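You operate a simulated robot arm through the tools that you are given. There is no shell and no other tool. Be economical: measure what you need, move in short steps, check, and stop when the job is done.

You run a simulated two-armed robot. Do the job below in one go: nothing can be reset, and whatever is moved stays where it is left.

Task
Swap the small machine's black cup tray for the orange one.
Fine: the black one goes on the yellow square; both tray bolts are tight again at the end.
Where things are to end (x, y in the base frame): orange cup tray within 0.02 m of [0.72, -0.01].

It is judged by the outcome, as a careful person would: the job done as asked, and still so three seconds after it is handed in. It fails if anything else is knocked over, pushed out of place, dropped, spilled or broken.

Robot
Two 7-joint arms with fingered hands on one trunk, on a base that drives. Base frame: it is fixed to the floor where the robot stands at the start and does not move with it; the origin is under the middle of the robot, x ahead of it, y to its left, z up. Units: m, rad, N and s.
The left shoulder is at the start at [0.07, 0.162, 1.251], the right one opposite. With the tool pointing down near the work surface each hand reaches from about 0.1 to 0.36 m from the robot's upright axis, wherever it stands, measured 20 degrees to its own side. Places, roughly: black side panel (3x31x32 cm) [0.8, -0.3, 0.7]; blue case [0.25, 1.5, 0.75]; blue case catch [0, 1.5, 0.9]; blue case lid [0.1, 1.5, 0.9]; blue crate latch [-1.5, 2.7, 0.6]; blue strap lever [-1.8, 2.3, 0.7]; blue ticket [0.5, 1.25, 1.25]; crate lid [-2.1, 2.3, 1]; foam pad [0.5, 1.5, 0.75]; green case catch [0.1, 1.2, 0.9]; green case lid [0.2, 1.2, 0.9]; green strap lever [-1.9, 2.5, 0.7]; grey case catch [0.2, 0.8, 0.3]; grey case lid [0.3, 0.9, 0.4]; orange side panel (3x31x32 cm) [0.9, -0.5, 0.7]; red brake lever [-1.4, 2.1, 0.7]. Payload 4 kg a hand.
The tool frame of a hand sits at the grasp point between the pads (the TCP): z along the fingers, y along the line on which they close. The tips reach 0.026 m beyond it. Largest opening 0.132 m; the body of the gripper starts 0.073 m behind the TCP. The gripper is a hand of 4 fingers: y runs from the thumb to the fingers, the wrist lies at [0, 0, -0.224] in the tool frame, and closing takes about 1.5 s.
Orientation is told as [roll, pitch, yaw] about the base's x, y, z axes, in that order, counted from this pose: with the fingers straight down and closing along the base's y, the tool's x points along the base's -x, its y along +y and its z along -z.

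Tools
- The arms move only by the tool drive_tool. It takes "left_plan", "right_plan" or both (then of equal length, played together; a hand with none holds still); each is a list of rows, each an object of numbers (a shift or turn left out is 0, a gripper value left out holds the last): "dx", "dy", "dz": the shift along the tool's x, y, z in units of 50 mm (1.0 is 50 mm); "ax", "ay", "az": the turn, a rotation vector about the tool's x, y, z in units of 5 degrees (1.0 is 5 degrees); "claw": the finger opening in m, from 0 to 0.132. In form: [{"dx": .., "dy": .., "dz": .., "ax": .., "ay": .., "az": .., "claw": ..}, ...]. A call has 1 to 8 rows; each row shifts and turns the commanded pose from where the row before left it, along the tool's axes as they then stand. A call with a number of a shift or a turn outside -1 to 1 is refused whole. Each row takes 0.2 s and may step no farther than 0.05 m and 0.15 rad from the row before; otherwise, or with a gripper value out of range, the whole call is refused. Where a pose cannot be reached the arm comes as near as it can. A force on the tool above 40 N (or 10 N above the force at the start of the call, whichever is more), or a blocked arm, ends the call early, and 0.2 s more pass. Each finger travels about 0.045 m/s and halts on what it meets, pressing with about 32 N; the grip force reading is that of the motor and also rises with nothing between the fingers. The clock runs only during rows and for 0.2 s after the last one: add rows that do not move to give the fingers time. The reply holds the time, the measured pose of the TCP, the force on the tool along the base axes, the opening and the grip force, in the units named above and with some noise, with the torque about the TCP (base axes, N m) and any sound that the robot's microphone picked up.
- Cameras (640 x 400 px; columns grow to the right, rows downward): "scene" is now at [0.1333, 0.0138, 1.4687]; the picture's right is [0.15, -0.99, 0.00], its down [-0.66, -0.10, -0.74] and it looks along [0.73, 0.11, -0.67] (base axes); focal length 228 px, centre (320, 200). "left" rides on the left gripper at [-0.073, 0.006, -0.094] in its tool frame; the picture's right is [-0.08, -1.00, 0.00], its down [0.78, -0.06, -0.62] and it looks along [0.61, -0.05, 0.79] (tool axes); focal length 230 px, centre (320, 200). "right" rides on the right gripper at [0.073, 0.006, -0.094] in its tool frame; the picture's right is [-0.08, 1.00, 0.00], its down [-0.79, -0.06, -0.62] and it looks along [-0.61, -0.05, 0.79] (tool axes); focal length 230 px, centre (320, 200). There is no depth. A picture from a camera that has moved, and an enlarged one, comes with that camera's place and axes in the base frame and with its lens.
- snapshot(camera): a new picture of that camera. No time passes.
- raise_lower(by): slides the trunk up (or, below 0, down) by that many m; the arms and the scene camera ride with it, the base frame stays. It gives what a move gives, with no picture.
- base_move(legs): drives the robot by 1 to 6 legs, each [ahead, left, turn to the left] in m, m and rad, along the robot's own axes; the way and the turn of a leg run together, so that a leg with both is an arc; at most 1.5 m and 3.142 rad a leg. The arms and the cameras ride along, it lands a little off, and it stops where it bumps. It gives what a move gives.
- set_grasp(shape, hand): the hand has 4 fingers and takes this shape, open, in about a second: jaw (thumb against the fingers, like two jaws); tri (thumb and two fingers); tip (a fingertip pinch); poke (one finger out to press); point (the index stretched); flat (the hand flat); cup (the hand cupped); fist (a fist). The gripper value then closes the fingers along that shape, each until it touches; the sizes above hold for jaw. It gives what a move gives, with no picture.
- head_to(pan, tilt): turns the head with the scene camera to pan (to the left, within 1.501 rad either way) and tilt (down, from -0.506 to 1.204), counted from straight ahead of the robot. It gives what a move gives.
- enlarge(camera, box): a new picture of the part [left, top, right, bottom] of that camera's present view, enlarged. No time passes.
- job_done(): hands the job in; it is judged then, once.

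Work in short steps. Places have to be worked out from the pictures, the camera data and where the tool is seen: move nearer, look again, correct. Check each grasp and each placing, and mend what went wrong. You have 120 turns and 88 pictures in all, those below and enlarged ones among them. Open the grippers and draw the arms clear of the work before you hand the job in, unless the task says otherwise; then end with one line.

The tools are called after "Request:" as a command line: name --argument value ..., lists and objects as JSON in quotes. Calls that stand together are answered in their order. drive_tool: Moves the arms, as the interface text tells. Its arguments: {"type":"object","properties":{"left_plan":{"type":"array","items":{"type":"object","properties":{"dx":{"type":"number"},"dy":{"type":"number"},"dz":{"type":"number"},"ax":{"type":"number"},"ay":{"type":"number"},"az":{"type":"number"},"claw":{"type":"number"}}}},"right_plan":{"type":"array","items":{"type":"object","properties":{"dx":{"type":"number"},"dy":{"type":"number"},"dz":{"type":"number"},"ax":{"type":"number"},"ay":{"type":"number"},"az":{"type":"number"},"claw":{"type":"number"}}}}},"required":[]} The other tools are called the same way: raise_lower (by) slides the trunk up or down; set_grasp (shape, hand) gives the hand a shape; base_move (legs) drives the base; head_to (pan, tilt) turns the head that bears the scene camera; snapshot (camera) takes a picture; enlarge (camera, box) takes an enlarged picture of a part of a camera's view; job_done () hands the job in.

At the start:

```text
clock: 0.0
left_ee_pos: [0.5717, 0.351, 1.2281]
left_orientation: [0.0, -0.001, 0.002]
left_contact_force: [0.1, 0.0, 0.4]
left_wrist_torque: [0.05, 0.04, 0.0]
left_finger_gap: 0.1318
left_grip_force: 0.1
left_shape: jaw
right_ee_pos: [0.5529, -0.0835, 1.2092]
right_orientation: [0.001, 0.001, 0.0]
right_contact_force: [0.1, 0.6, 0.2]
right_wrist_torque: [0.01, 0.04, 0.03]
right_finger_gap: 0.1319
right_grip_force: 0.0
right_shape: jaw
trunk travel left (down, up): [-0.73, 0.21]
robot x, y, heading: [0.0008, -0.0037, -0.0]
head pan, tilt: [0.152, 0.733]
```

scene: 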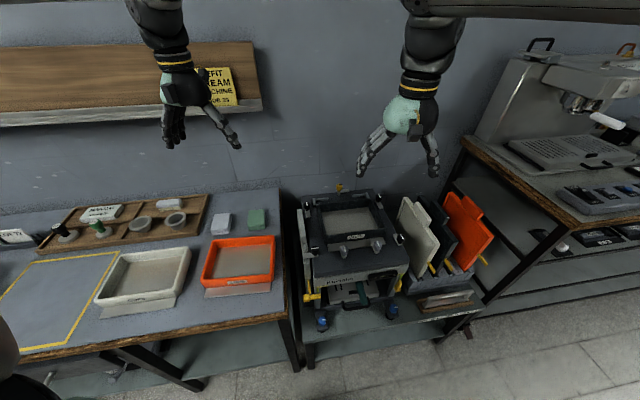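
right: 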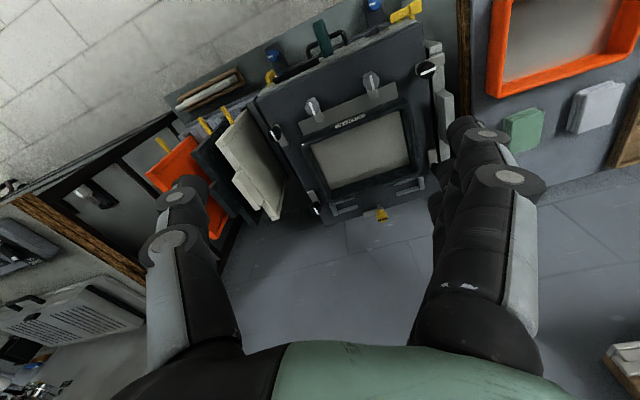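
left: 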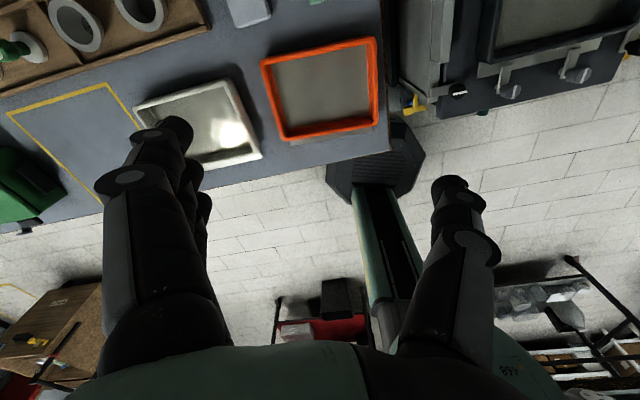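

The small machine stands ahead, with the black tray on top and the orange tray on the table to its left. I'll look closer at the machine and the notices.

Request:
enlarge --camera "scene" --box '[280, 170, 440, 330]'

Request:
enlarge --camera "right" --box '[240, 0, 480, 240]'

Request:
enlarge --camera "scene" --box '[0, 170, 290, 350]'

```text
2.50 times, centred on (360, 250) of scene
camera zoom: at [0.1333, 0.0138, 1.4687], right [0.15, -0.99, 0.0], down [-0.66, -0.1, -0.74], along [0.73, 0.11, -0.67], focal length 570 px, centre (220, 75)
```

zoom: 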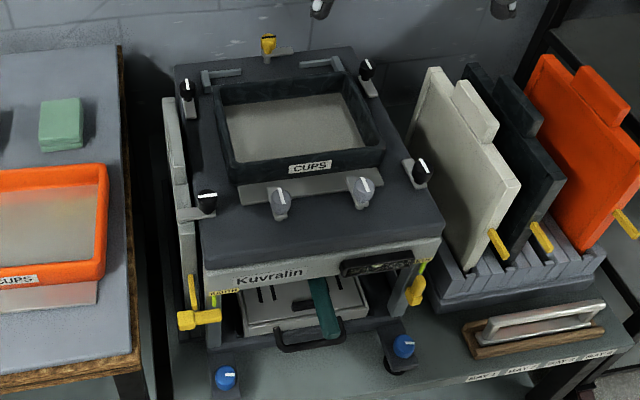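

```text
1.67 times, centred on (360, 120) of right
camera zoom: at [0.478, -0.0786, 1.3018], right [0.08, 1.0, 0.0], down [0.79, -0.06, 0.62], along [0.61, -0.05, -0.79], focal length 384 px, centre (253, 333)
```

zoom: 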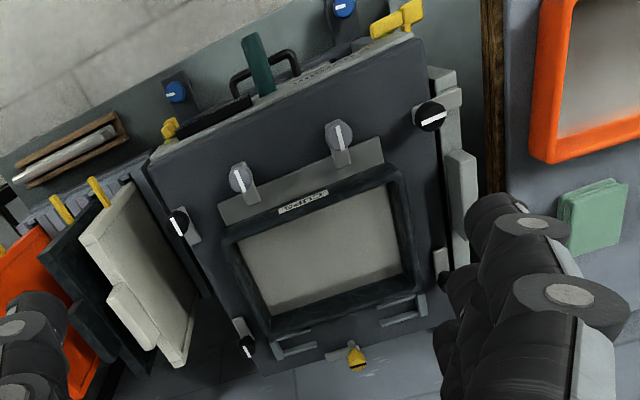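

```text
2.21 times, centred on (145, 260) of scene
camera zoom: at [0.1333, 0.0138, 1.4687], right [0.15, -0.99, 0.0], down [-0.66, -0.1, -0.74], along [0.73, 0.11, -0.67], focal length 503 px, centre (706, 68)
```

zoom: 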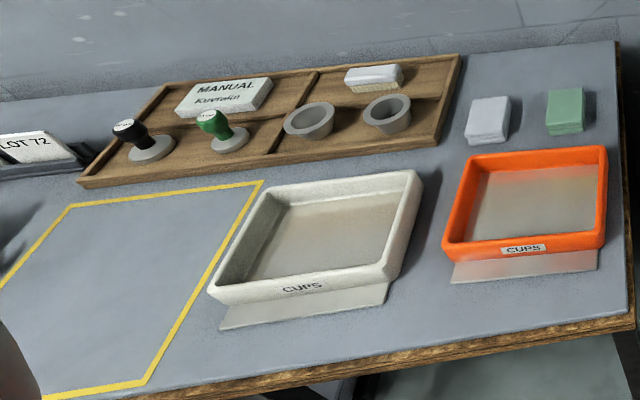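

I'll read the notice on the shelf and look closely at the two grey tray bolts.

Request:
enlarge --camera "scene" --box '[180, 60, 260, 110]'

Request:
enlarge --camera "right" --box '[290, 50, 450, 150]'

Request:
enlarge --camera "scene" --box '[320, 220, 400, 270]'

```text
8.00 times, centred on (220, 85) of scene
camera zoom: at [0.1333, 0.0138, 1.4687], right [0.15, -0.99, 0.0], down [-0.66, -0.1, -0.74], along [0.73, 0.11, -0.67], focal length 1823 px, centre (1120, 1120)
```

zoom: 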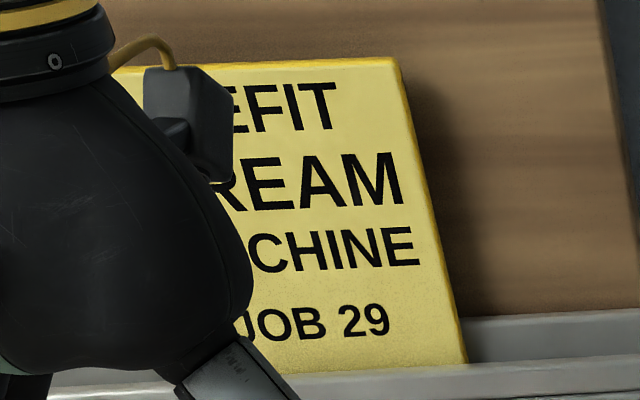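

```text
4.00 times, centred on (370, 100) of right
camera zoom: at [0.478, -0.0786, 1.3018], right [0.08, 1.0, 0.0], down [0.79, -0.06, 0.62], along [0.61, -0.05, -0.79], focal length 920 px, centre (120, 600)
```

zoom: 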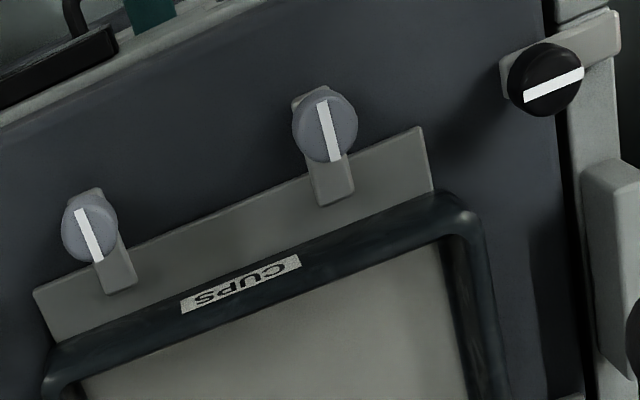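

```text
8.00 times, centred on (360, 245) of scene
camera zoom: at [0.1333, 0.0138, 1.4687], right [0.15, -0.99, 0.0], down [-0.66, -0.1, -0.74], along [0.73, 0.11, -0.67], focal length 1823 px, centre (0, -160)
```

zoom: 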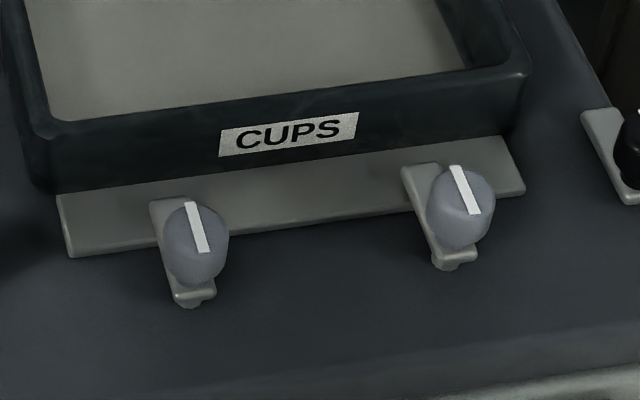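

Triangulating from both views puts the left bolt at about (0.563, 0.001) and the right one at (0.596, -0.103), knob tops near z 0.88, and the machine turned about +17°. I'll bring the right hand above the left bolt and look.

Request:
drive_tool --right_plan '[{"dx": 0.2, "dy": 0.4, "dz": 0.8, "az": -0.7, "claw": 0.08}, {"dx": 0, "dy": 0.4, "dz": 0.8, "az": -0.7}, {"dx": 0, "dy": 0.4, "dz": 0.8, "az": -0.7}, {"dx": 0, "dy": 0.4, "dz": 0.8, "az": -0.7}, {"dx": 0, "dy": 0.1, "dz": 0.4, "az": -0.7}]'

Request:
snapshot --camera "right"

Request:
snapshot --camera "scene"

```text
clock: 1.2
left_ee_pos: [0.5716, 0.3519, 1.2273]
left_orientation: [0.0, 0.001, 0.0]
left_contact_force: [-0.2, 0.6, 0.0]
left_wrist_torque: [0.04, 0.01, -0.03]
left_finger_gap: 0.1318
left_grip_force: 0.0
left_shape: jaw
right_ee_pos: [0.5331, -0.0003, 1.0288]
right_orientation: [-0.002, -0.001, 0.306]
right_contact_force: [-0.4, 0.3, -0.4]
right_wrist_torque: [-0.01, 0.0, -0.01]
right_finger_gap: 0.0807
right_grip_force: 0.0
right_shape: jaw
trunk travel left (down, up): [-0.73, 0.21]
robot x, y, heading: [-0.0052, 0.0012, -0.0]
head pan, tilt: [0.152, 0.733]
```

```text
78 pictures are left
camera right: at [0.4611, -0.017, 1.1215], right [-0.23, 0.97, 0.0], down [0.77, 0.18, 0.62], along [0.6, 0.14, -0.79], focal length 230 px, centre (320, 200)
```

right: 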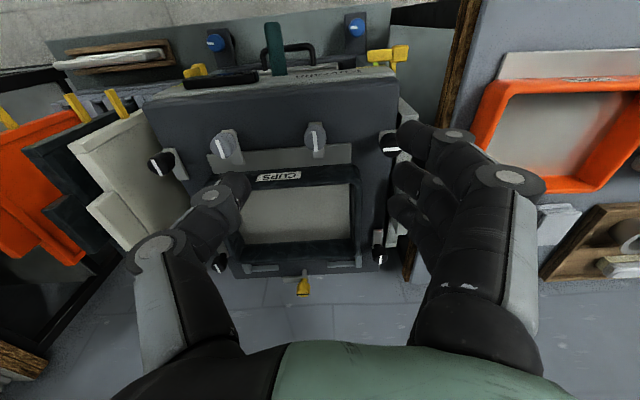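

```text
77 pictures are left
camera scene: at [0.1336, 0.0137, 1.4687], right [0.15, -0.99, 0.0], down [-0.66, -0.1, -0.74], along [0.73, 0.11, -0.67], focal length 228 px, centre (320, 200)
```

scene: 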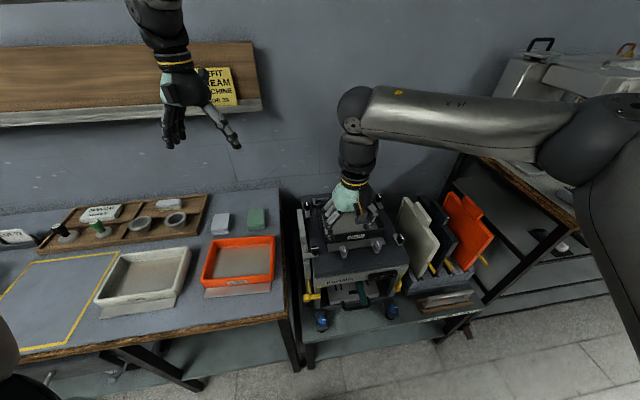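

The view matches the computed bolt place. I shift over the left bolt and lower to just above it.

Request:
drive_tool --right_plan '[{"dx": -0.58, "dy": -0.16, "dz": 0.5}, {"dz": 0.6}, {"dz": 0.6}, {"dz": 0.3}, {}]'

Request:
snapshot --camera "right"

Request:
enlarge --camera "scene" --box '[280, 170, 440, 270]'

```text
clock: 2.4
left_ee_pos: [0.5706, 0.3502, 1.228]
left_orientation: [-0.001, 0.001, 0.0]
left_contact_force: [-0.4, -0.1, -1.2]
left_wrist_torque: [0.0, -0.01, -0.03]
left_finger_gap: 0.1317
left_grip_force: 0.0
left_shape: jaw
right_ee_pos: [0.5622, 0.0013, 0.9296]
right_orientation: [-0.002, 0.002, 0.307]
right_contact_force: [0.5, 0.2, 0.7]
right_wrist_torque: [0.01, -0.01, -0.02]
right_finger_gap: 0.0805
right_grip_force: 0.1
right_shape: jaw
trunk travel left (down, up): [-0.73, 0.21]
robot x, y, heading: [-0.0041, -0.0011, 0.0]
head pan, tilt: [0.152, 0.733]
```

```text
76 pictures are left
camera right: at [0.4902, -0.015, 1.0224], right [-0.23, 0.97, 0.0], down [0.77, 0.18, 0.62], along [0.6, 0.14, -0.79], focal length 230 px, centre (320, 200)
```

right: 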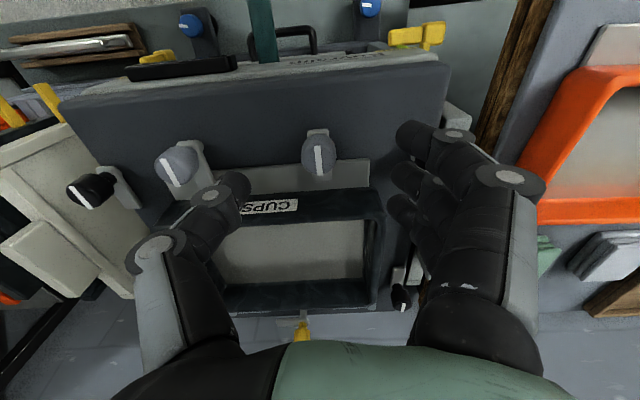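

```text
4.00 times, centred on (360, 220) of scene
camera zoom: at [0.1328, 0.0136, 1.4688], right [0.15, -0.99, 0.0], down [-0.66, -0.1, -0.74], along [0.73, 0.11, -0.67], focal length 911 px, centre (160, 120)
```

zoom: 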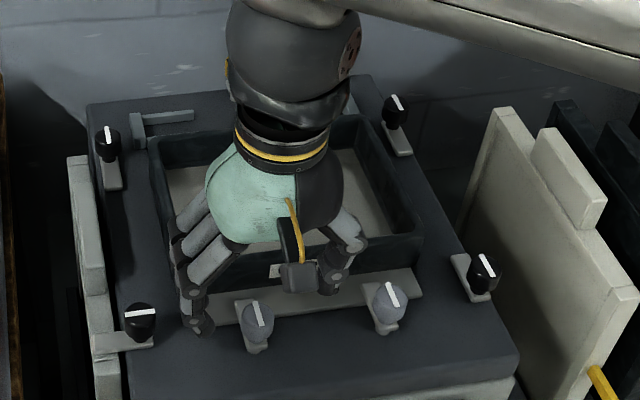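

The three jaw fingers spread wide near the tray wall; a fingertip pinch should suit the knob better. I switch to "tip" and look.

Request:
set_grasp --hand "right" --shape "tip"

Request:
snapshot --camera "right"

Request:
enlarge --camera "scene" --box '[280, 170, 440, 270]'

```text
clock: 3.3
left_ee_pos: [0.5722, 0.3508, 1.2283]
left_orientation: [0.0, 0.0, 0.0]
left_contact_force: [0.3, 0.2, -0.5]
left_wrist_torque: [-0.02, -0.01, -0.04]
left_finger_gap: 0.1316
left_grip_force: 0.0
left_shape: jaw
right_ee_pos: [0.5627, -0.0002, 0.9299]
right_orientation: [-0.001, 0.0, 0.307]
right_contact_force: [1.1, 0.8, 0.7]
right_wrist_torque: [0.0, -0.01, -0.01]
right_finger_gap: 0.132
right_grip_force: 0.0
right_shape: tip
trunk travel left (down, up): [-0.73, 0.21]
robot x, y, heading: [-0.0013, -0.0011, -0.003]
head pan, tilt: [0.152, 0.733]
```

```text
74 pictures are left
camera right: at [0.4906, -0.0148, 1.0223], right [-0.23, 0.97, 0.0], down [0.77, 0.18, 0.62], along [0.6, 0.14, -0.79], focal length 230 px, centre (320, 200)
```

right: 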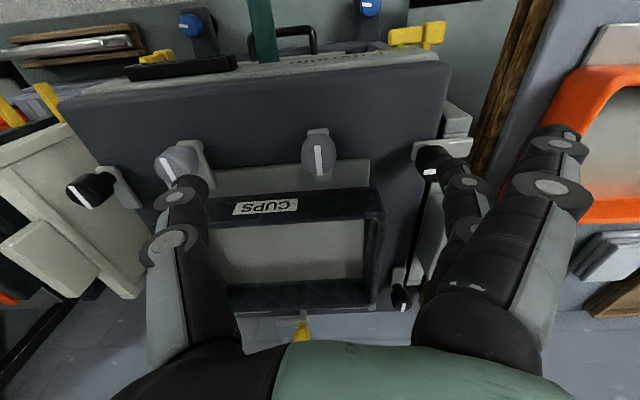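

```text
4.00 times, centred on (360, 220) of scene
camera zoom: at [0.1335, 0.0139, 1.4687], right [0.15, -0.99, 0.0], down [-0.66, -0.1, -0.74], along [0.73, 0.11, -0.67], focal length 911 px, centre (160, 120)
```

zoom: 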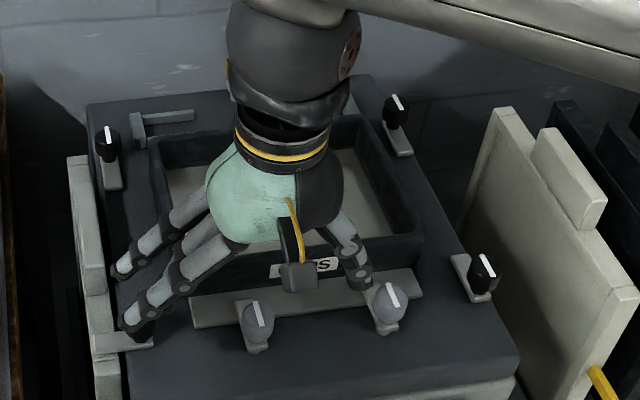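

I narrow the pinch to 0.05 and check the finger layout around the knob.

Request:
drive_tool --right_plan '[{"claw": 0.05}, {}, {}, {}, {}, {}]'

Request:
snapshot --camera "right"

```text
clock: 4.7
left_ee_pos: [0.5715, 0.3508, 1.228]
left_orientation: [0.001, 0.0, 0.0]
left_contact_force: [0.4, -0.2, -0.3]
left_wrist_torque: [-0.01, 0.02, 0.0]
left_finger_gap: 0.1321
left_grip_force: 0.0
left_shape: jaw
right_ee_pos: [0.5639, 0.0008, 0.9304]
right_orientation: [0.0, 0.0, 0.305]
right_contact_force: [-0.5, 1.2, -0.2]
right_wrist_torque: [-0.02, -0.01, 0.0]
right_finger_gap: 0.0507
right_grip_force: 0.1
right_shape: tip
trunk travel left (down, up): [-0.73, 0.21]
robot x, y, heading: [-0.0018, -0.0001, -0.003]
head pan, tilt: [0.152, 0.733]
```

```text
72 pictures are left
camera right: at [0.4905, -0.0149, 1.0223], right [-0.23, 0.97, 0.0], down [0.77, 0.18, 0.62], along [0.6, 0.14, -0.79], focal length 230 px, centre (320, 200)
```

right: 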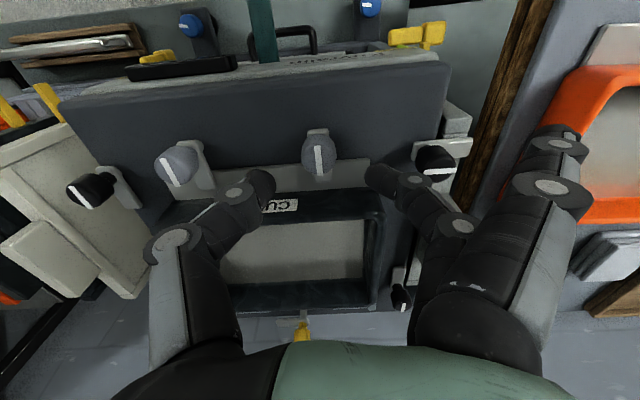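

The pinch is centred well on the knob, and the outstretched fingers sit on the robot side of the black knob. I lower to 0.892 and close.

Request:
drive_tool --right_plan '[{"dz": 0.4}, {"dz": 0.36}, {"claw": 0.0}, {}, {}, {}, {}, {}]'

Request:
snapshot --camera "right"

```text
clock: 6.5
left_ee_pos: [0.5713, 0.3512, 1.2281]
left_orientation: [0.0, 0.001, 0.001]
left_contact_force: [-0.6, 0.1, -0.2]
left_wrist_torque: [0.04, -0.03, -0.02]
left_finger_gap: 0.1317
left_grip_force: 0.2
left_shape: jaw
right_ee_pos: [0.5627, -0.0004, 0.8915]
right_orientation: [-0.001, 0.002, 0.306]
right_contact_force: [-7.0, -1.7, -3.3]
right_wrist_torque: [0.01, 0.14, 0.0]
right_finger_gap: 0.0163
right_grip_force: 32.1
right_shape: tip
trunk travel left (down, up): [-0.73, 0.21]
robot x, y, heading: [-0.0031, -0.0011, -0.008]
head pan, tilt: [0.152, 0.733]
```

```text
71 pictures are left
camera right: at [0.4903, -0.0165, 0.9828], right [-0.23, 0.97, 0.0], down [0.77, 0.18, 0.62], along [0.6, 0.14, -0.79], focal length 230 px, centre (320, 200)
```

right: 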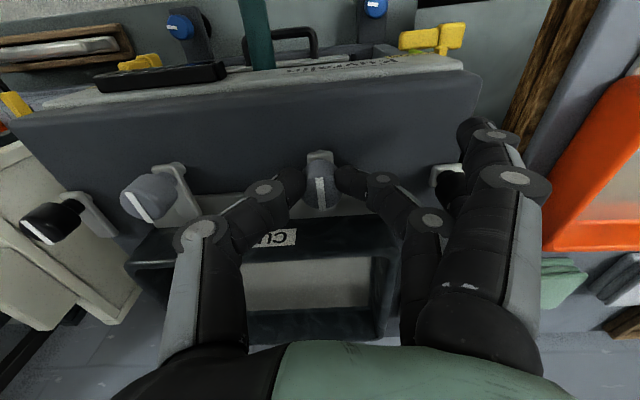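

The side force (-7 N in x) shows the pinch is a few mm short of the knob's axis. I open, move 5 mm forward and close again.

Request:
drive_tool --right_plan '[{"claw": 0.04}, {}, {"dx": -0.1}, {"claw": 0.0}, {}, {}, {}]'

Request:
enlarge --camera "right" --box '[240, 140, 400, 240]'

```text
clock: 8.1
left_ee_pos: [0.5717, 0.3509, 1.2276]
left_orientation: [0.001, -0.001, 0.001]
left_contact_force: [-1.1, -0.3, -0.9]
left_wrist_torque: [-0.02, 0.05, 0.0]
left_finger_gap: 0.1317
left_grip_force: 0.1
left_shape: jaw
right_ee_pos: [0.5689, 0.0021, 0.8899]
right_orientation: [0.0, 0.0, 0.306]
right_contact_force: [1.1, 0.2, 0.3]
right_wrist_torque: [0.05, 0.02, 0.03]
right_finger_gap: 0.0189
right_grip_force: 32.8
right_shape: tip
trunk travel left (down, up): [-0.73, 0.21]
robot x, y, heading: [0.002, -0.001, -0.002]
head pan, tilt: [0.152, 0.733]
```

```text
4.00 times, centred on (320, 190) of right
camera zoom: at [0.4956, -0.0142, 0.9834], right [-0.23, 0.97, 0.0], down [0.77, 0.18, 0.62], along [0.6, 0.14, -0.79], focal length 920 px, centre (320, 240)
```

zoom: 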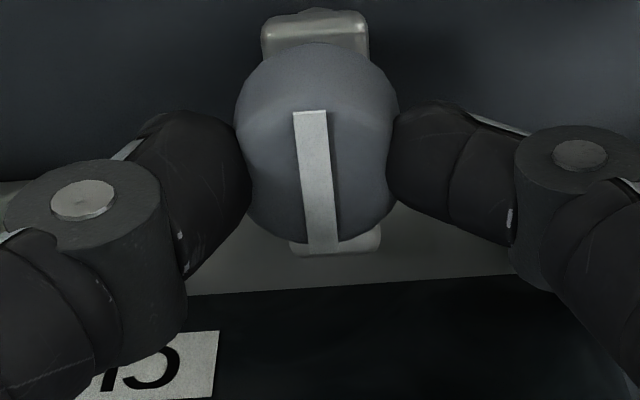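

Force is near zero now, so the knob is held well. I turn it counter-clockwise (tool -z) in 5° steps, watching the torque.

Request:
drive_tool --right_plan '[{"az": -1}, {"az": -1}, {"az": -1}, {"az": -1}]'

Request:
enlarge --camera "right" --box '[240, 140, 400, 240]'

```text
clock: 9.1
left_ee_pos: [0.5725, 0.3519, 1.2275]
left_orientation: [0.0, 0.001, 0.0]
left_contact_force: [0.2, 0.7, 0.2]
left_wrist_torque: [0.02, -0.02, 0.03]
left_finger_gap: 0.132
left_grip_force: 0.1
left_shape: jaw
right_ee_pos: [0.5683, 0.002, 0.8902]
right_orientation: [0.001, 0.002, 0.656]
right_contact_force: [0.5, 1.1, -3.5]
right_wrist_torque: [-0.01, 0.01, -0.01]
right_finger_gap: 0.019
right_grip_force: 32.6
right_shape: tip
trunk travel left (down, up): [-0.73, 0.21]
robot x, y, heading: [-0.0006, 0.0019, -0.0]
head pan, tilt: [0.152, 0.733]
```

```text
4.00 times, centred on (320, 190) of right
camera zoom: at [0.5057, -0.0381, 0.9835], right [-0.55, 0.84, 0.0], down [0.66, 0.43, 0.62], along [0.52, 0.34, -0.79], focal length 920 px, centre (320, 240)
```

zoom: 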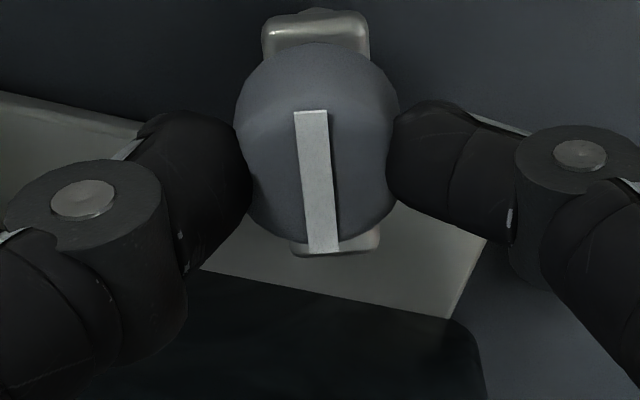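

The knob and its tab turn with the hand, with hardly any torque. I carry on another 40°.

Request:
drive_tool --right_plan '[{"az": -1}, {"az": -1}, {"az": -1}, {"az": -1}, {"az": -1}, {"az": -1}, {"az": -1}, {"az": -1}]'

Request:
snapshot --camera "right"

```text
clock: 10.9
left_ee_pos: [0.5715, 0.3498, 1.2269]
left_orientation: [0.0, 0.0, 0.0]
left_contact_force: [-0.1, 0.5, 0.4]
left_wrist_torque: [0.0, -0.01, 0.02]
left_finger_gap: 0.1316
left_grip_force: 0.0
left_shape: jaw
right_ee_pos: [0.5697, 0.0014, 0.8913]
right_orientation: [0.001, 0.002, 1.353]
right_contact_force: [-1.0, -3.8, -4.2]
right_wrist_torque: [-0.08, 0.04, 0.0]
right_finger_gap: 0.0188
right_grip_force: 32.2
right_shape: tip
trunk travel left (down, up): [-0.73, 0.21]
robot x, y, heading: [-0.0028, 0.001, -0.002]
head pan, tilt: [0.152, 0.733]
```

```text
68 pictures are left
camera right: at [0.5462, -0.0684, 0.9836], right [-0.96, 0.29, 0.0], down [0.23, 0.75, 0.62], along [0.18, 0.59, -0.79], focal length 230 px, centre (320, 200)
```

right: 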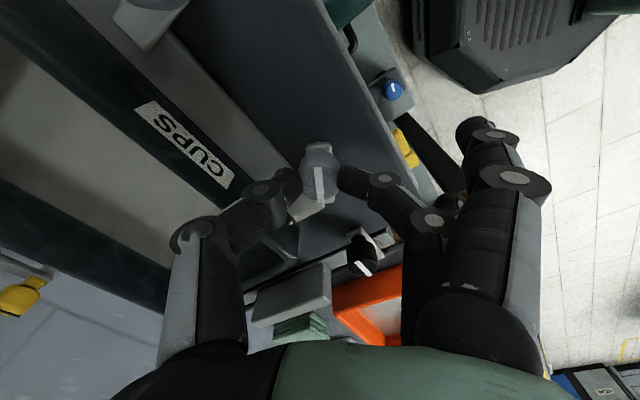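

60° so far and still free. I turn 30° more.

Request:
drive_tool --right_plan '[{"az": -1}, {"az": -1}, {"az": -1}, {"az": -1}, {"az": -1}, {"az": -1}]'

Request:
enlarge --camera "right" --box '[200, 100, 440, 250]'

```text
clock: 12.3
left_ee_pos: [0.5719, 0.3497, 1.2263]
left_orientation: [0.001, 0.0, 0.0]
left_contact_force: [-0.4, -0.8, -0.1]
left_wrist_torque: [0.0, 0.0, -0.01]
left_finger_gap: 0.1317
left_grip_force: 0.1
left_shape: jaw
right_ee_pos: [0.5697, 0.0007, 0.8905]
right_orientation: [0.0, 0.0, 1.875]
right_contact_force: [1.3, -5.1, -4.1]
right_wrist_torque: [-0.09, 0.03, -0.05]
right_finger_gap: 0.0185
right_grip_force: 31.8
right_shape: tip
trunk travel left (down, up): [-0.73, 0.21]
robot x, y, heading: [0.0038, 0.0022, -0.003]
head pan, tilt: [0.152, 0.733]
```

```text
2.67 times, centred on (320, 175) of right
camera zoom: at [0.5844, -0.0698, 0.9836], right [-0.97, -0.23, 0.0], down [-0.18, 0.77, 0.62], along [-0.14, 0.6, -0.79], focal length 614 px, centre (320, 267)
```

zoom: 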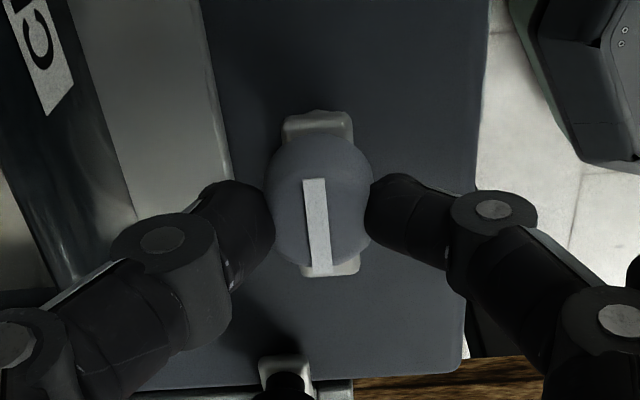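

The left tab is now parallel to the lip and clear of it. I release, rise, and turn the hand back.

Request:
drive_tool --right_plan '[{"claw": 0.05}, {}, {}, {"dz": -0.8}, {"dz": -0.6, "az": 1}, {"az": 1}, {"az": 1}, {"az": 1}]'

Request:
drive_tool --right_plan '[{"az": 1}, {"az": 1}, {"az": 1}, {"az": 1}, {"az": 1}, {"az": 1}, {"az": 1}, {"az": 1}]'

Request:
drive_tool --right_plan '[{"az": 1}, {"az": 1}, {"az": 1}, {"az": 1}, {"az": 1}, {"az": 1}, {"dy": -0.8}, {"dy": -0.8}]'

Request:
snapshot --camera "right"

```text
clock: 14.1
left_ee_pos: [0.5707, 0.3519, 1.2285]
left_orientation: [-0.002, -0.001, 0.001]
left_contact_force: [-0.4, 0.3, 0.9]
left_wrist_torque: [0.01, -0.02, 0.02]
left_finger_gap: 0.1319
left_grip_force: 0.1
left_shape: jaw
right_ee_pos: [0.5677, 0.0022, 0.9621]
right_orientation: [0.0, -0.001, 1.526]
right_contact_force: [0.5, -0.4, -0.1]
right_wrist_torque: [0.0, 0.01, -0.02]
right_finger_gap: 0.0493
right_grip_force: 0.0
right_shape: tip
trunk travel left (down, up): [-0.73, 0.21]
robot x, y, heading: [-0.0029, 0.0015, 0.0]
head pan, tilt: [0.152, 0.733]
```

```text
clock: 15.9
left_ee_pos: [0.5716, 0.3513, 1.2275]
left_orientation: [0.001, 0.0, 0.0]
left_contact_force: [0.2, 0.0, -0.6]
left_wrist_torque: [-0.03, 0.0, -0.02]
left_finger_gap: 0.132
left_grip_force: 0.0
left_shape: jaw
right_ee_pos: [0.5681, 0.0024, 0.9608]
right_orientation: [-0.002, -0.001, 0.828]
right_contact_force: [-0.2, -0.2, -0.5]
right_wrist_torque: [0.01, 0.01, 0.01]
right_finger_gap: 0.0494
right_grip_force: 0.1
right_shape: tip
trunk travel left (down, up): [-0.73, 0.21]
robot x, y, heading: [0.0003, 0.0013, -0.001]
head pan, tilt: [0.152, 0.733]
```

```text
clock: 17.7
left_ee_pos: [0.5721, 0.3502, 1.2286]
left_orientation: [0.003, 0.002, -0.001]
left_contact_force: [-0.9, -0.2, 0.4]
left_wrist_torque: [-0.01, 0.05, -0.02]
left_finger_gap: 0.1316
left_grip_force: 0.1
left_shape: jaw
right_ee_pos: [0.594, -0.0757, 0.9629]
right_orientation: [0.001, 0.0, 0.305]
right_contact_force: [1.0, 0.6, 0.5]
right_wrist_torque: [-0.01, -0.01, 0.01]
right_finger_gap: 0.0495
right_grip_force: 0.0
right_shape: tip
trunk travel left (down, up): [-0.73, 0.21]
robot x, y, heading: [-0.0011, -0.0026, -0.001]
head pan, tilt: [0.152, 0.733]
```

```text
66 pictures are left
camera right: at [0.5218, -0.0917, 1.0545], right [-0.23, 0.97, 0.0], down [0.77, 0.18, 0.62], along [0.6, 0.14, -0.79], focal length 230 px, centre (320, 200)
```

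right: 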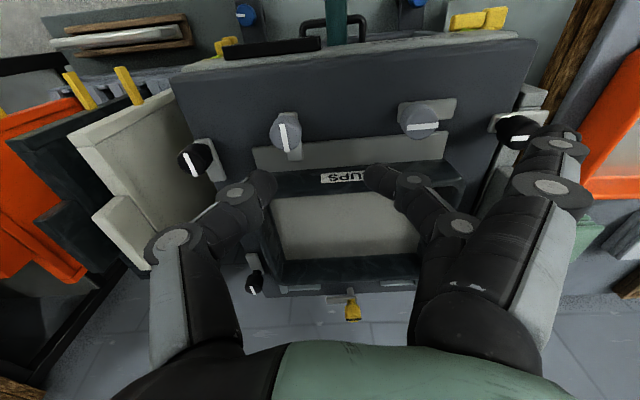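

The right bolt is at about (0.600, -0.1015). I move over it, lower and close.

Request:
drive_tool --right_plan '[{"dx": 0.04, "dy": -0.53, "dz": 0.2}, {"dz": 0.65}, {"dz": 0.6}, {"claw": 0.0}, {}, {}, {}, {}]'

Request:
enlarge --camera "right" --box '[200, 100, 440, 250]'

```text
clock: 19.5
left_ee_pos: [0.5712, 0.3509, 1.2284]
left_orientation: [0.001, -0.001, 0.0]
left_contact_force: [0.9, -0.7, -0.1]
left_wrist_torque: [-0.01, -0.03, 0.0]
left_finger_gap: 0.1321
left_grip_force: 0.1
left_shape: jaw
right_ee_pos: [0.5973, -0.1018, 0.8898]
right_orientation: [-0.001, 0.002, 0.307]
right_contact_force: [-4.4, -1.7, -2.2]
right_wrist_torque: [0.01, 0.06, -0.01]
right_finger_gap: 0.0175
right_grip_force: 31.9
right_shape: tip
trunk travel left (down, up): [-0.73, 0.21]
robot x, y, heading: [0.0007, -0.0022, 0.003]
head pan, tilt: [0.152, 0.733]
```

```text
2.67 times, centred on (320, 175) of right
camera zoom: at [0.5246, -0.1166, 0.9807], right [-0.23, 0.97, 0.0], down [0.77, 0.18, 0.62], along [0.6, 0.14, -0.79], focal length 614 px, centre (320, 267)
```

zoom: 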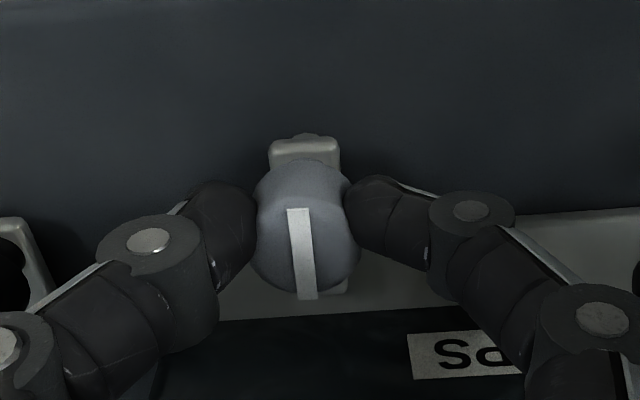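

Again a few mm short; I reopen, go forward 4 mm, 2 mm right, and close.

Request:
drive_tool --right_plan '[{"claw": 0.04}, {}, {"dx": -0.07, "dy": -0.03}, {"claw": 0.0}, {}, {}, {}]'

Request:
drive_tool --right_plan '[{"az": -1}, {"az": -1}, {"az": -1}, {"az": -1}, {"az": -1}, {"az": -1}, {"az": -1}, {"az": -1}]'

Request:
snapshot --camera "right"

```text
clock: 21.1
left_ee_pos: [0.5711, 0.3501, 1.2285]
left_orientation: [0.0, 0.0, -0.002]
left_contact_force: [-0.8, 0.1, -1.0]
left_wrist_torque: [0.02, 0.02, 0.0]
left_finger_gap: 0.1317
left_grip_force: 0.1
left_shape: jaw
right_ee_pos: [0.603, -0.1009, 0.8874]
right_orientation: [-0.001, 0.003, 0.306]
right_contact_force: [-0.2, -0.4, -0.5]
right_wrist_torque: [0.03, -0.04, 0.0]
right_finger_gap: 0.019
right_grip_force: 31.7
right_shape: tip
trunk travel left (down, up): [-0.73, 0.21]
robot x, y, heading: [0.0021, 0.0013, -0.001]
head pan, tilt: [0.152, 0.733]
```

```text
clock: 22.9
left_ee_pos: [0.5724, 0.352, 1.2262]
left_orientation: [-0.003, 0.004, -0.001]
left_contact_force: [-0.6, 0.6, -0.3]
left_wrist_torque: [0.0, 0.02, 0.03]
left_finger_gap: 0.1319
left_grip_force: 0.1
left_shape: jaw
right_ee_pos: [0.6036, -0.0993, 0.888]
right_orientation: [0.001, 0.0, 1.007]
right_contact_force: [6.9, 8.7, -4.0]
right_wrist_torque: [0.2, -0.14, -0.5]
right_finger_gap: 0.0181
right_grip_force: 31.5
right_shape: tip
trunk travel left (down, up): [-0.73, 0.21]
robot x, y, heading: [0.0004, -0.0006, -0.002]
head pan, tilt: [0.152, 0.733]
```

```text
64 pictures are left
camera right: at [0.5584, -0.1563, 0.9812], right [-0.8, 0.6, 0.0], down [0.47, 0.63, 0.62], along [0.37, 0.49, -0.79], focal length 230 px, centre (320, 200)
```

right: 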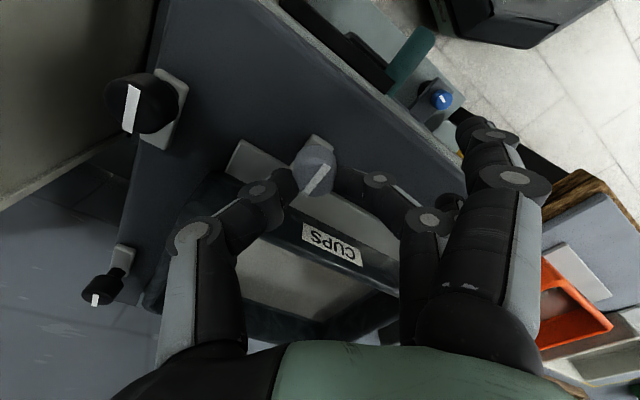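

The grip slipped: this knob did not follow and resisted counter-clockwise with about 0.5 N m. It may open the other way. I reopen, turn the hand on to about +80°, grip again and try clockwise.

Request:
drive_tool --right_plan '[{"claw": 0.045}, {}, {"az": -1}, {"az": -1}, {"az": -1}, {"az": -1}, {"az": -1}, {"az": -1}]'

Request:
drive_tool --right_plan '[{"az": -1}, {"az": -1}, {"claw": 0.0}, {}, {}, {}]'

Request:
enlarge --camera "right" --box '[200, 100, 440, 250]'

```text
clock: 24.7
left_ee_pos: [0.572, 0.3516, 1.2273]
left_orientation: [0.0, 0.0, -0.002]
left_contact_force: [0.8, -0.9, 0.2]
left_wrist_torque: [-0.02, 0.01, 0.02]
left_finger_gap: 0.1318
left_grip_force: 0.1
left_shape: jaw
right_ee_pos: [0.6018, -0.1008, 0.8891]
right_orientation: [0.0, 0.0, 1.527]
right_contact_force: [0.6, 0.6, 0.4]
right_wrist_torque: [0.02, 0.01, 0.02]
right_finger_gap: 0.0444
right_grip_force: 0.0
right_shape: tip
trunk travel left (down, up): [-0.73, 0.21]
robot x, y, heading: [-0.0004, 0.0017, 0.003]
head pan, tilt: [0.152, 0.733]
```

```text
clock: 26.1
left_ee_pos: [0.5718, 0.3516, 1.2266]
left_orientation: [-0.001, 0.0, -0.001]
left_contact_force: [-0.2, 0.6, 0.1]
left_wrist_torque: [0.02, 0.02, 0.01]
left_finger_gap: 0.1319
left_grip_force: 0.0
left_shape: jaw
right_ee_pos: [0.6016, -0.1, 0.8896]
right_orientation: [0.002, -0.001, 1.702]
right_contact_force: [-0.4, 2.6, -2.2]
right_wrist_torque: [0.03, 0.05, -0.06]
right_finger_gap: 0.0183
right_grip_force: 32.0
right_shape: tip
trunk travel left (down, up): [-0.73, 0.21]
robot x, y, heading: [-0.0023, 0.002, -0.002]
head pan, tilt: [0.152, 0.733]
```

```text
2.67 times, centred on (320, 175) of right
camera zoom: at [0.6049, -0.1731, 0.9813], right [-1.0, -0.05, 0.0], down [-0.04, 0.79, 0.62], along [-0.03, 0.62, -0.79], focal length 614 px, centre (320, 267)
```

zoom: 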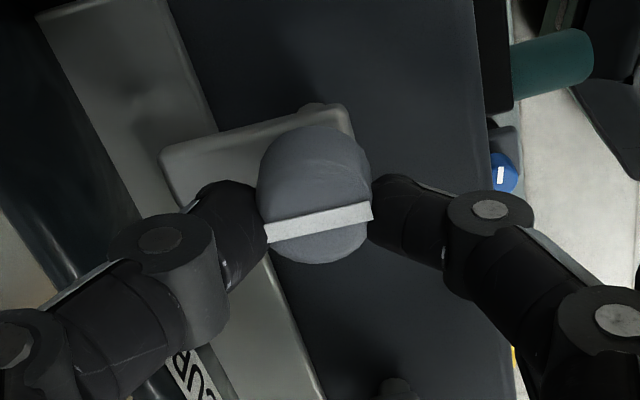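

The tab is still square over the lip. I now turn clockwise 20° and check.

Request:
drive_tool --right_plan '[{"az": 1}, {"az": 1}, {"az": 1}, {"az": 1}]'

Request:
enlarge --camera "right" --box '[200, 100, 440, 250]'

```text
clock: 27.1
left_ee_pos: [0.5727, 0.352, 1.2272]
left_orientation: [0.0, 0.001, 0.0]
left_contact_force: [-0.1, -0.1, -0.2]
left_wrist_torque: [0.01, 0.01, 0.0]
left_finger_gap: 0.1318
left_grip_force: 0.1
left_shape: jaw
right_ee_pos: [0.6016, -0.0992, 0.8884]
right_orientation: [-0.001, 0.0, 1.352]
right_contact_force: [0.4, 3.1, -3.3]
right_wrist_torque: [0.08, 0.04, 0.03]
right_finger_gap: 0.0183
right_grip_force: 31.9
right_shape: tip
trunk travel left (down, up): [-0.73, 0.21]
robot x, y, heading: [0.0023, -0.0019, 0.007]
head pan, tilt: [0.152, 0.733]
```

```text
2.67 times, centred on (320, 175) of right
camera zoom: at [0.5804, -0.1697, 0.9814], right [-0.96, 0.29, 0.0], down [0.23, 0.75, 0.62], along [0.18, 0.59, -0.79], focal length 614 px, centre (320, 267)
```

zoom: 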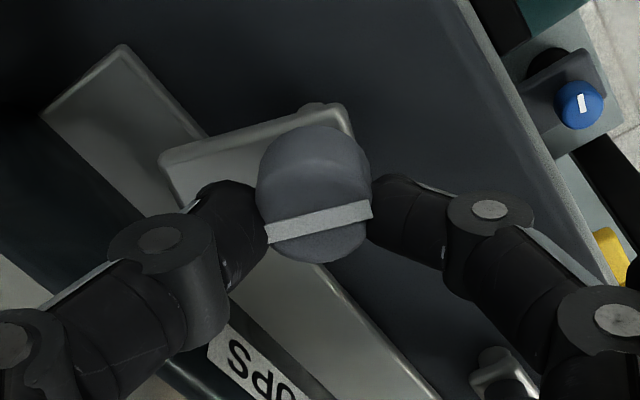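

It turns clockwise freely, so this bolt is mirrored. I carry on to a full 90°.

Request:
drive_tool --right_plan '[{"az": 1}, {"az": 1}, {"az": 1}, {"az": 1}, {"az": 1}, {"az": 1}, {"az": 1}]'

Request:
drive_tool --right_plan '[{"az": 1}, {"az": 1}, {"az": 1}, {"az": 1}, {"az": 1}, {"az": 1}, {"az": 1}]'

Request:
snapshot --camera "right"

```text
clock: 28.7
left_ee_pos: [0.5746, 0.3524, 1.2262]
left_orientation: [-0.002, 0.001, 0.001]
left_contact_force: [-0.6, 0.3, -0.4]
left_wrist_torque: [-0.01, 0.0, 0.01]
left_finger_gap: 0.1316
left_grip_force: 0.1
left_shape: jaw
right_ee_pos: [0.604, -0.101, 0.8881]
right_orientation: [0.001, 0.0, 0.741]
right_contact_force: [9.8, 4.8, -1.2]
right_wrist_torque: [0.09, -0.15, 0.02]
right_finger_gap: 0.0185
right_grip_force: 32.0
right_shape: tip
trunk travel left (down, up): [-0.73, 0.21]
robot x, y, heading: [0.0009, -0.0015, -0.002]
head pan, tilt: [0.152, 0.733]
```

```text
clock: 30.3
left_ee_pos: [0.5733, 0.3509, 1.2275]
left_orientation: [0.0, 0.003, 0.001]
left_contact_force: [0.0, 0.1, -0.5]
left_wrist_torque: [0.0, 0.03, -0.01]
left_finger_gap: 0.1321
left_grip_force: 0.0
left_shape: jaw
right_ee_pos: [0.6054, -0.1012, 0.8886]
right_orientation: [-0.001, 0.001, 0.128]
right_contact_force: [21.2, -3.5, 8.5]
right_wrist_torque: [-0.1, -0.32, 0.12]
right_finger_gap: 0.0184
right_grip_force: 32.1
right_shape: tip
trunk travel left (down, up): [-0.73, 0.21]
robot x, y, heading: [0.0, -0.0021, 0.002]
head pan, tilt: [0.152, 0.733]
```

```text
61 pictures are left
camera right: at [0.5302, -0.1046, 0.9807], right [-0.05, 1.0, 0.0], down [0.79, 0.04, 0.62], along [0.62, 0.03, -0.79], focal length 230 px, centre (320, 200)
```

right: 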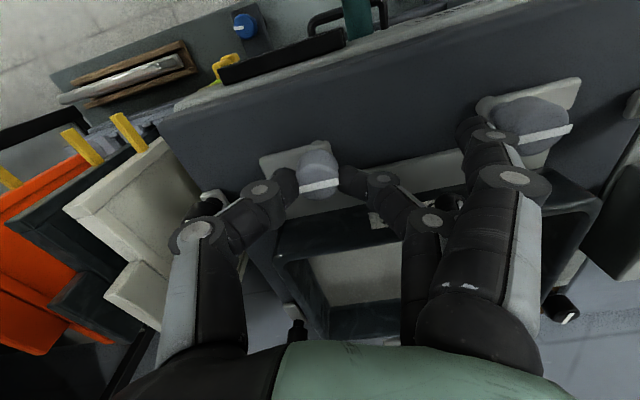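

Both tabs look clear of the lip. There is a 21 N side force, perhaps the outstretched fingers against the left knob, so I release and rise, then look.

Request:
drive_tool --right_plan '[{"claw": 0.045}, {}, {}, {"dz": -0.8}, {"dz": -0.8}, {"dz": -0.8}, {"dx": 0.8}, {"dx": 0.8}]'

Request:
snapshot --camera "right"

```text
clock: 32.1
left_ee_pos: [0.5705, 0.3493, 1.2289]
left_orientation: [0.002, -0.002, 0.001]
left_contact_force: [-0.4, -0.5, -0.3]
left_wrist_torque: [-0.01, -0.01, 0.02]
left_finger_gap: 0.1316
left_grip_force: 0.1
left_shape: jaw
right_ee_pos: [0.5196, -0.1123, 1.0091]
right_orientation: [0.002, 0.0, 0.128]
right_contact_force: [0.1, 0.2, -0.1]
right_wrist_torque: [0.03, -0.02, 0.03]
right_finger_gap: 0.0443
right_grip_force: 0.0
right_shape: tip
trunk travel left (down, up): [-0.73, 0.21]
robot x, y, heading: [-0.0006, -0.0018, -0.004]
head pan, tilt: [0.152, 0.733]
```

```text
60 pictures are left
camera right: at [0.4454, -0.116, 1.1014], right [-0.05, 1.0, 0.0], down [0.79, 0.04, 0.62], along [0.62, 0.03, -0.79], focal length 230 px, centre (320, 200)
```

right: 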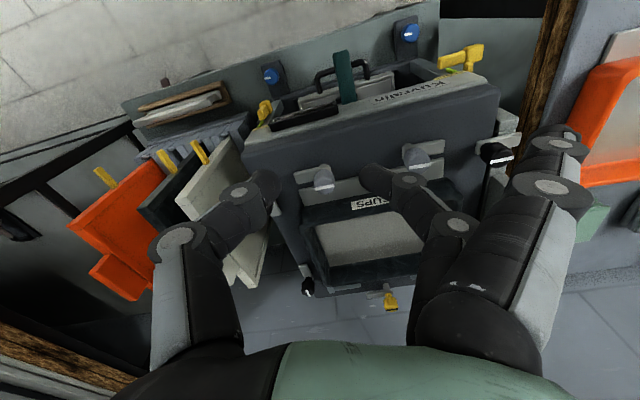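

I draw the right hand aside and look at the tray, its lip and the rear brackets.

Request:
drive_tool --right_plan '[{"dz": -0.9, "dy": -0.8}, {"dz": -0.9, "dy": -0.8}, {"dy": -0.9}, {"dy": -0.9}]'

Request:
enlarge --camera "scene" --box '[280, 170, 440, 270]'

Request:
enlarge --camera "scene" --box '[190, 200, 300, 310]'

```text
refused: row 1 steps farther than a row can; nothing moved
```

```text
4.00 times, centred on (360, 220) of scene
camera zoom: at [0.1318, 0.0124, 1.4689], right [0.15, -0.99, 0.0], down [-0.66, -0.1, -0.74], along [0.73, 0.11, -0.67], focal length 911 px, centre (160, 120)
```

zoom: 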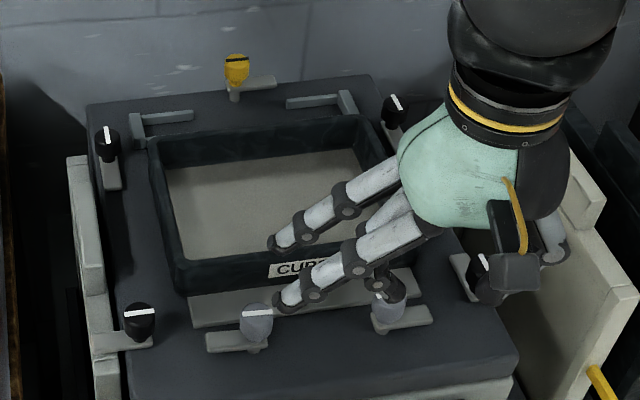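

```text
3.64 times, centred on (245, 255) of scene
camera zoom: at [0.1318, 0.0124, 1.4689], right [0.15, -0.99, 0.0], down [-0.66, -0.1, -0.74], along [0.73, 0.11, -0.67], focal length 829 px, centre (593, 0)
```

zoom: 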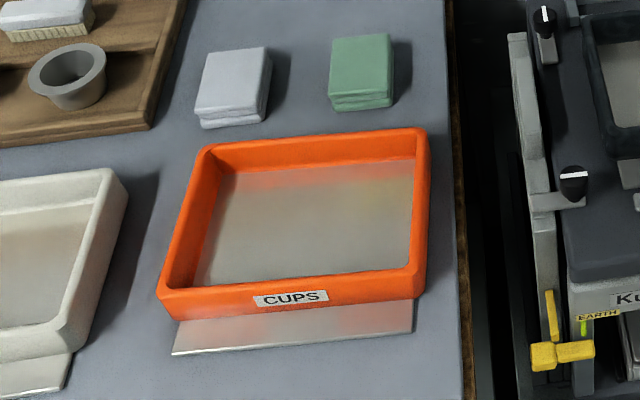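

The tray sits between low rear corner stops, so it should lift straight up. I'll use both hands, one on each side wall: set the right hand to jaw, then bring both to hover above the side walls.

Request:
set_grasp --hand "right" --shape "jaw"

Request:
drive_tool --right_plan '[{"dz": -0.5, "az": -1, "claw": 0.07}, {"az": -1}, {"dx": -0.7}, {"dx": -0.7, "dy": -0.3}, {"dx": -0.7, "dy": -0.3}, {"dx": -0.7, "dy": -0.3}, {"dx": -0.7, "dy": -0.2}, {"dx": -0.6, "dy": -0.16}]' --left_plan '[{"az": -0.9, "dz": 0.5, "claw": 0.07}, {"az": -0.9, "dz": 0.5}, {"az": -0.9, "dz": 0.5}, {"az": -0.8, "dz": 0.5}, {"dy": -0.9}, {"dy": -0.9}, {"dy": -0.9}, {"dy": -0.9}]'

Request:
snapshot --camera "right"

Request:
snapshot --camera "scene"

```text
clock: 33.0
left_ee_pos: [0.5711, 0.3506, 1.2277]
left_orientation: [0.0, 0.001, -0.001]
left_contact_force: [0.4, -0.4, 0.7]
left_wrist_torque: [-0.02, 0.03, 0.0]
left_finger_gap: 0.1317
left_grip_force: 0.1
left_shape: jaw
right_ee_pos: [0.5219, -0.1138, 1.0087]
right_orientation: [0.0, -0.001, 0.132]
right_contact_force: [-0.5, -0.2, -0.3]
right_wrist_torque: [0.02, 0.04, 0.0]
right_finger_gap: 0.132
right_grip_force: 0.1
right_shape: jaw
trunk travel left (down, up): [-0.73, 0.21]
robot x, y, heading: [-0.0008, -0.0029, 0.001]
head pan, tilt: [0.152, 0.733]
```

```text
clock: 34.8
left_ee_pos: [0.6253, 0.1728, 1.1277]
left_orientation: [0.004, -0.003, 0.305]
left_contact_force: [-0.1, -0.7, -1.0]
left_wrist_torque: [0.05, 0.01, 0.03]
left_finger_gap: 0.0708
left_grip_force: 0.1
left_shape: jaw
right_ee_pos: [0.708, -0.1163, 1.0332]
right_orientation: [0.004, -0.001, 0.304]
right_contact_force: [-0.3, -0.2, -0.1]
right_wrist_torque: [0.05, 0.01, -0.04]
right_finger_gap: 0.0701
right_grip_force: 0.1
right_shape: jaw
right hand out of reach, approached as far as the arm can: row 8
trunk travel left (down, up): [-0.73, 0.21]
robot x, y, heading: [0.0006, 0.0, 0.002]
head pan, tilt: [0.152, 0.733]
```

```text
57 pictures are left
camera right: at [0.6359, -0.1331, 1.126], right [-0.23, 0.97, 0.0], down [0.77, 0.18, 0.62], along [0.6, 0.14, -0.79], focal length 230 px, centre (320, 200)
```

right: 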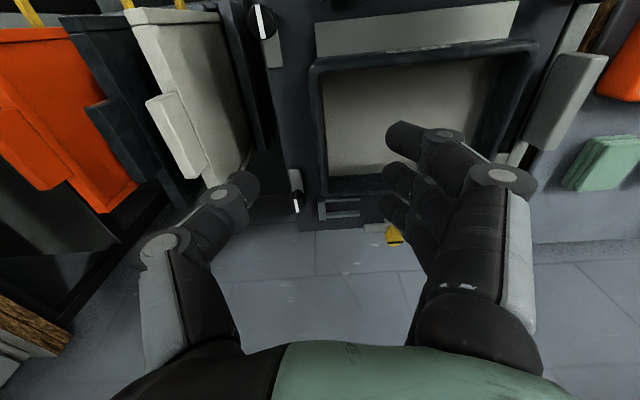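

```text
56 pictures are left
camera scene: at [0.1336, 0.0077, 1.4688], right [0.15, -0.99, 0.0], down [-0.66, -0.1, -0.74], along [0.73, 0.12, -0.67], focal length 228 px, centre (320, 200)
```

scene: 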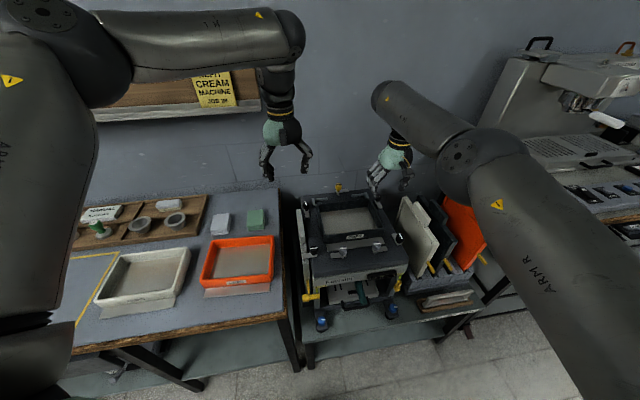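

The right hand is at the edge of its reach. I look down to see how far the base can go ahead before the cart.

Request:
head_to --pan 0 --tilt 1.2

Request:
snapshot --camera "scene"

```text
clock: 35.7
left_ee_pos: [0.6258, 0.1807, 1.1258]
left_orientation: [0.0, -0.001, 0.306]
left_contact_force: [0.1, 0.7, 0.7]
left_wrist_torque: [0.03, 0.01, -0.01]
left_finger_gap: 0.0705
left_grip_force: 0.0
left_shape: jaw
right_ee_pos: [0.7077, -0.1111, 1.0342]
right_orientation: [-0.002, -0.001, 0.306]
right_contact_force: [0.3, -0.1, 0.0]
right_wrist_torque: [0.0, 0.01, 0.02]
right_finger_gap: 0.0701
right_grip_force: 0.1
right_shape: jaw
trunk travel left (down, up): [-0.73, 0.21]
robot x, y, heading: [0.0007, -0.0025, -0.002]
head pan, tilt: [0.0, 1.201]
```

```text
55 pictures are left
camera scene: at [0.1067, 0.0021, 1.4356], right [0.0, -1.0, 0.0], down [-0.93, 0.0, -0.36], along [0.36, 0.0, -0.93], focal length 228 px, centre (320, 200)
```

scene: 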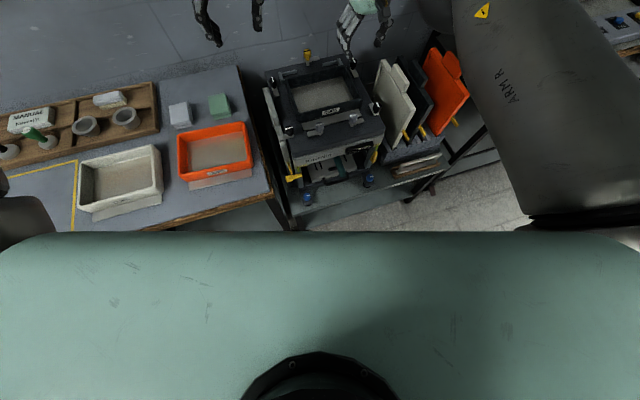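

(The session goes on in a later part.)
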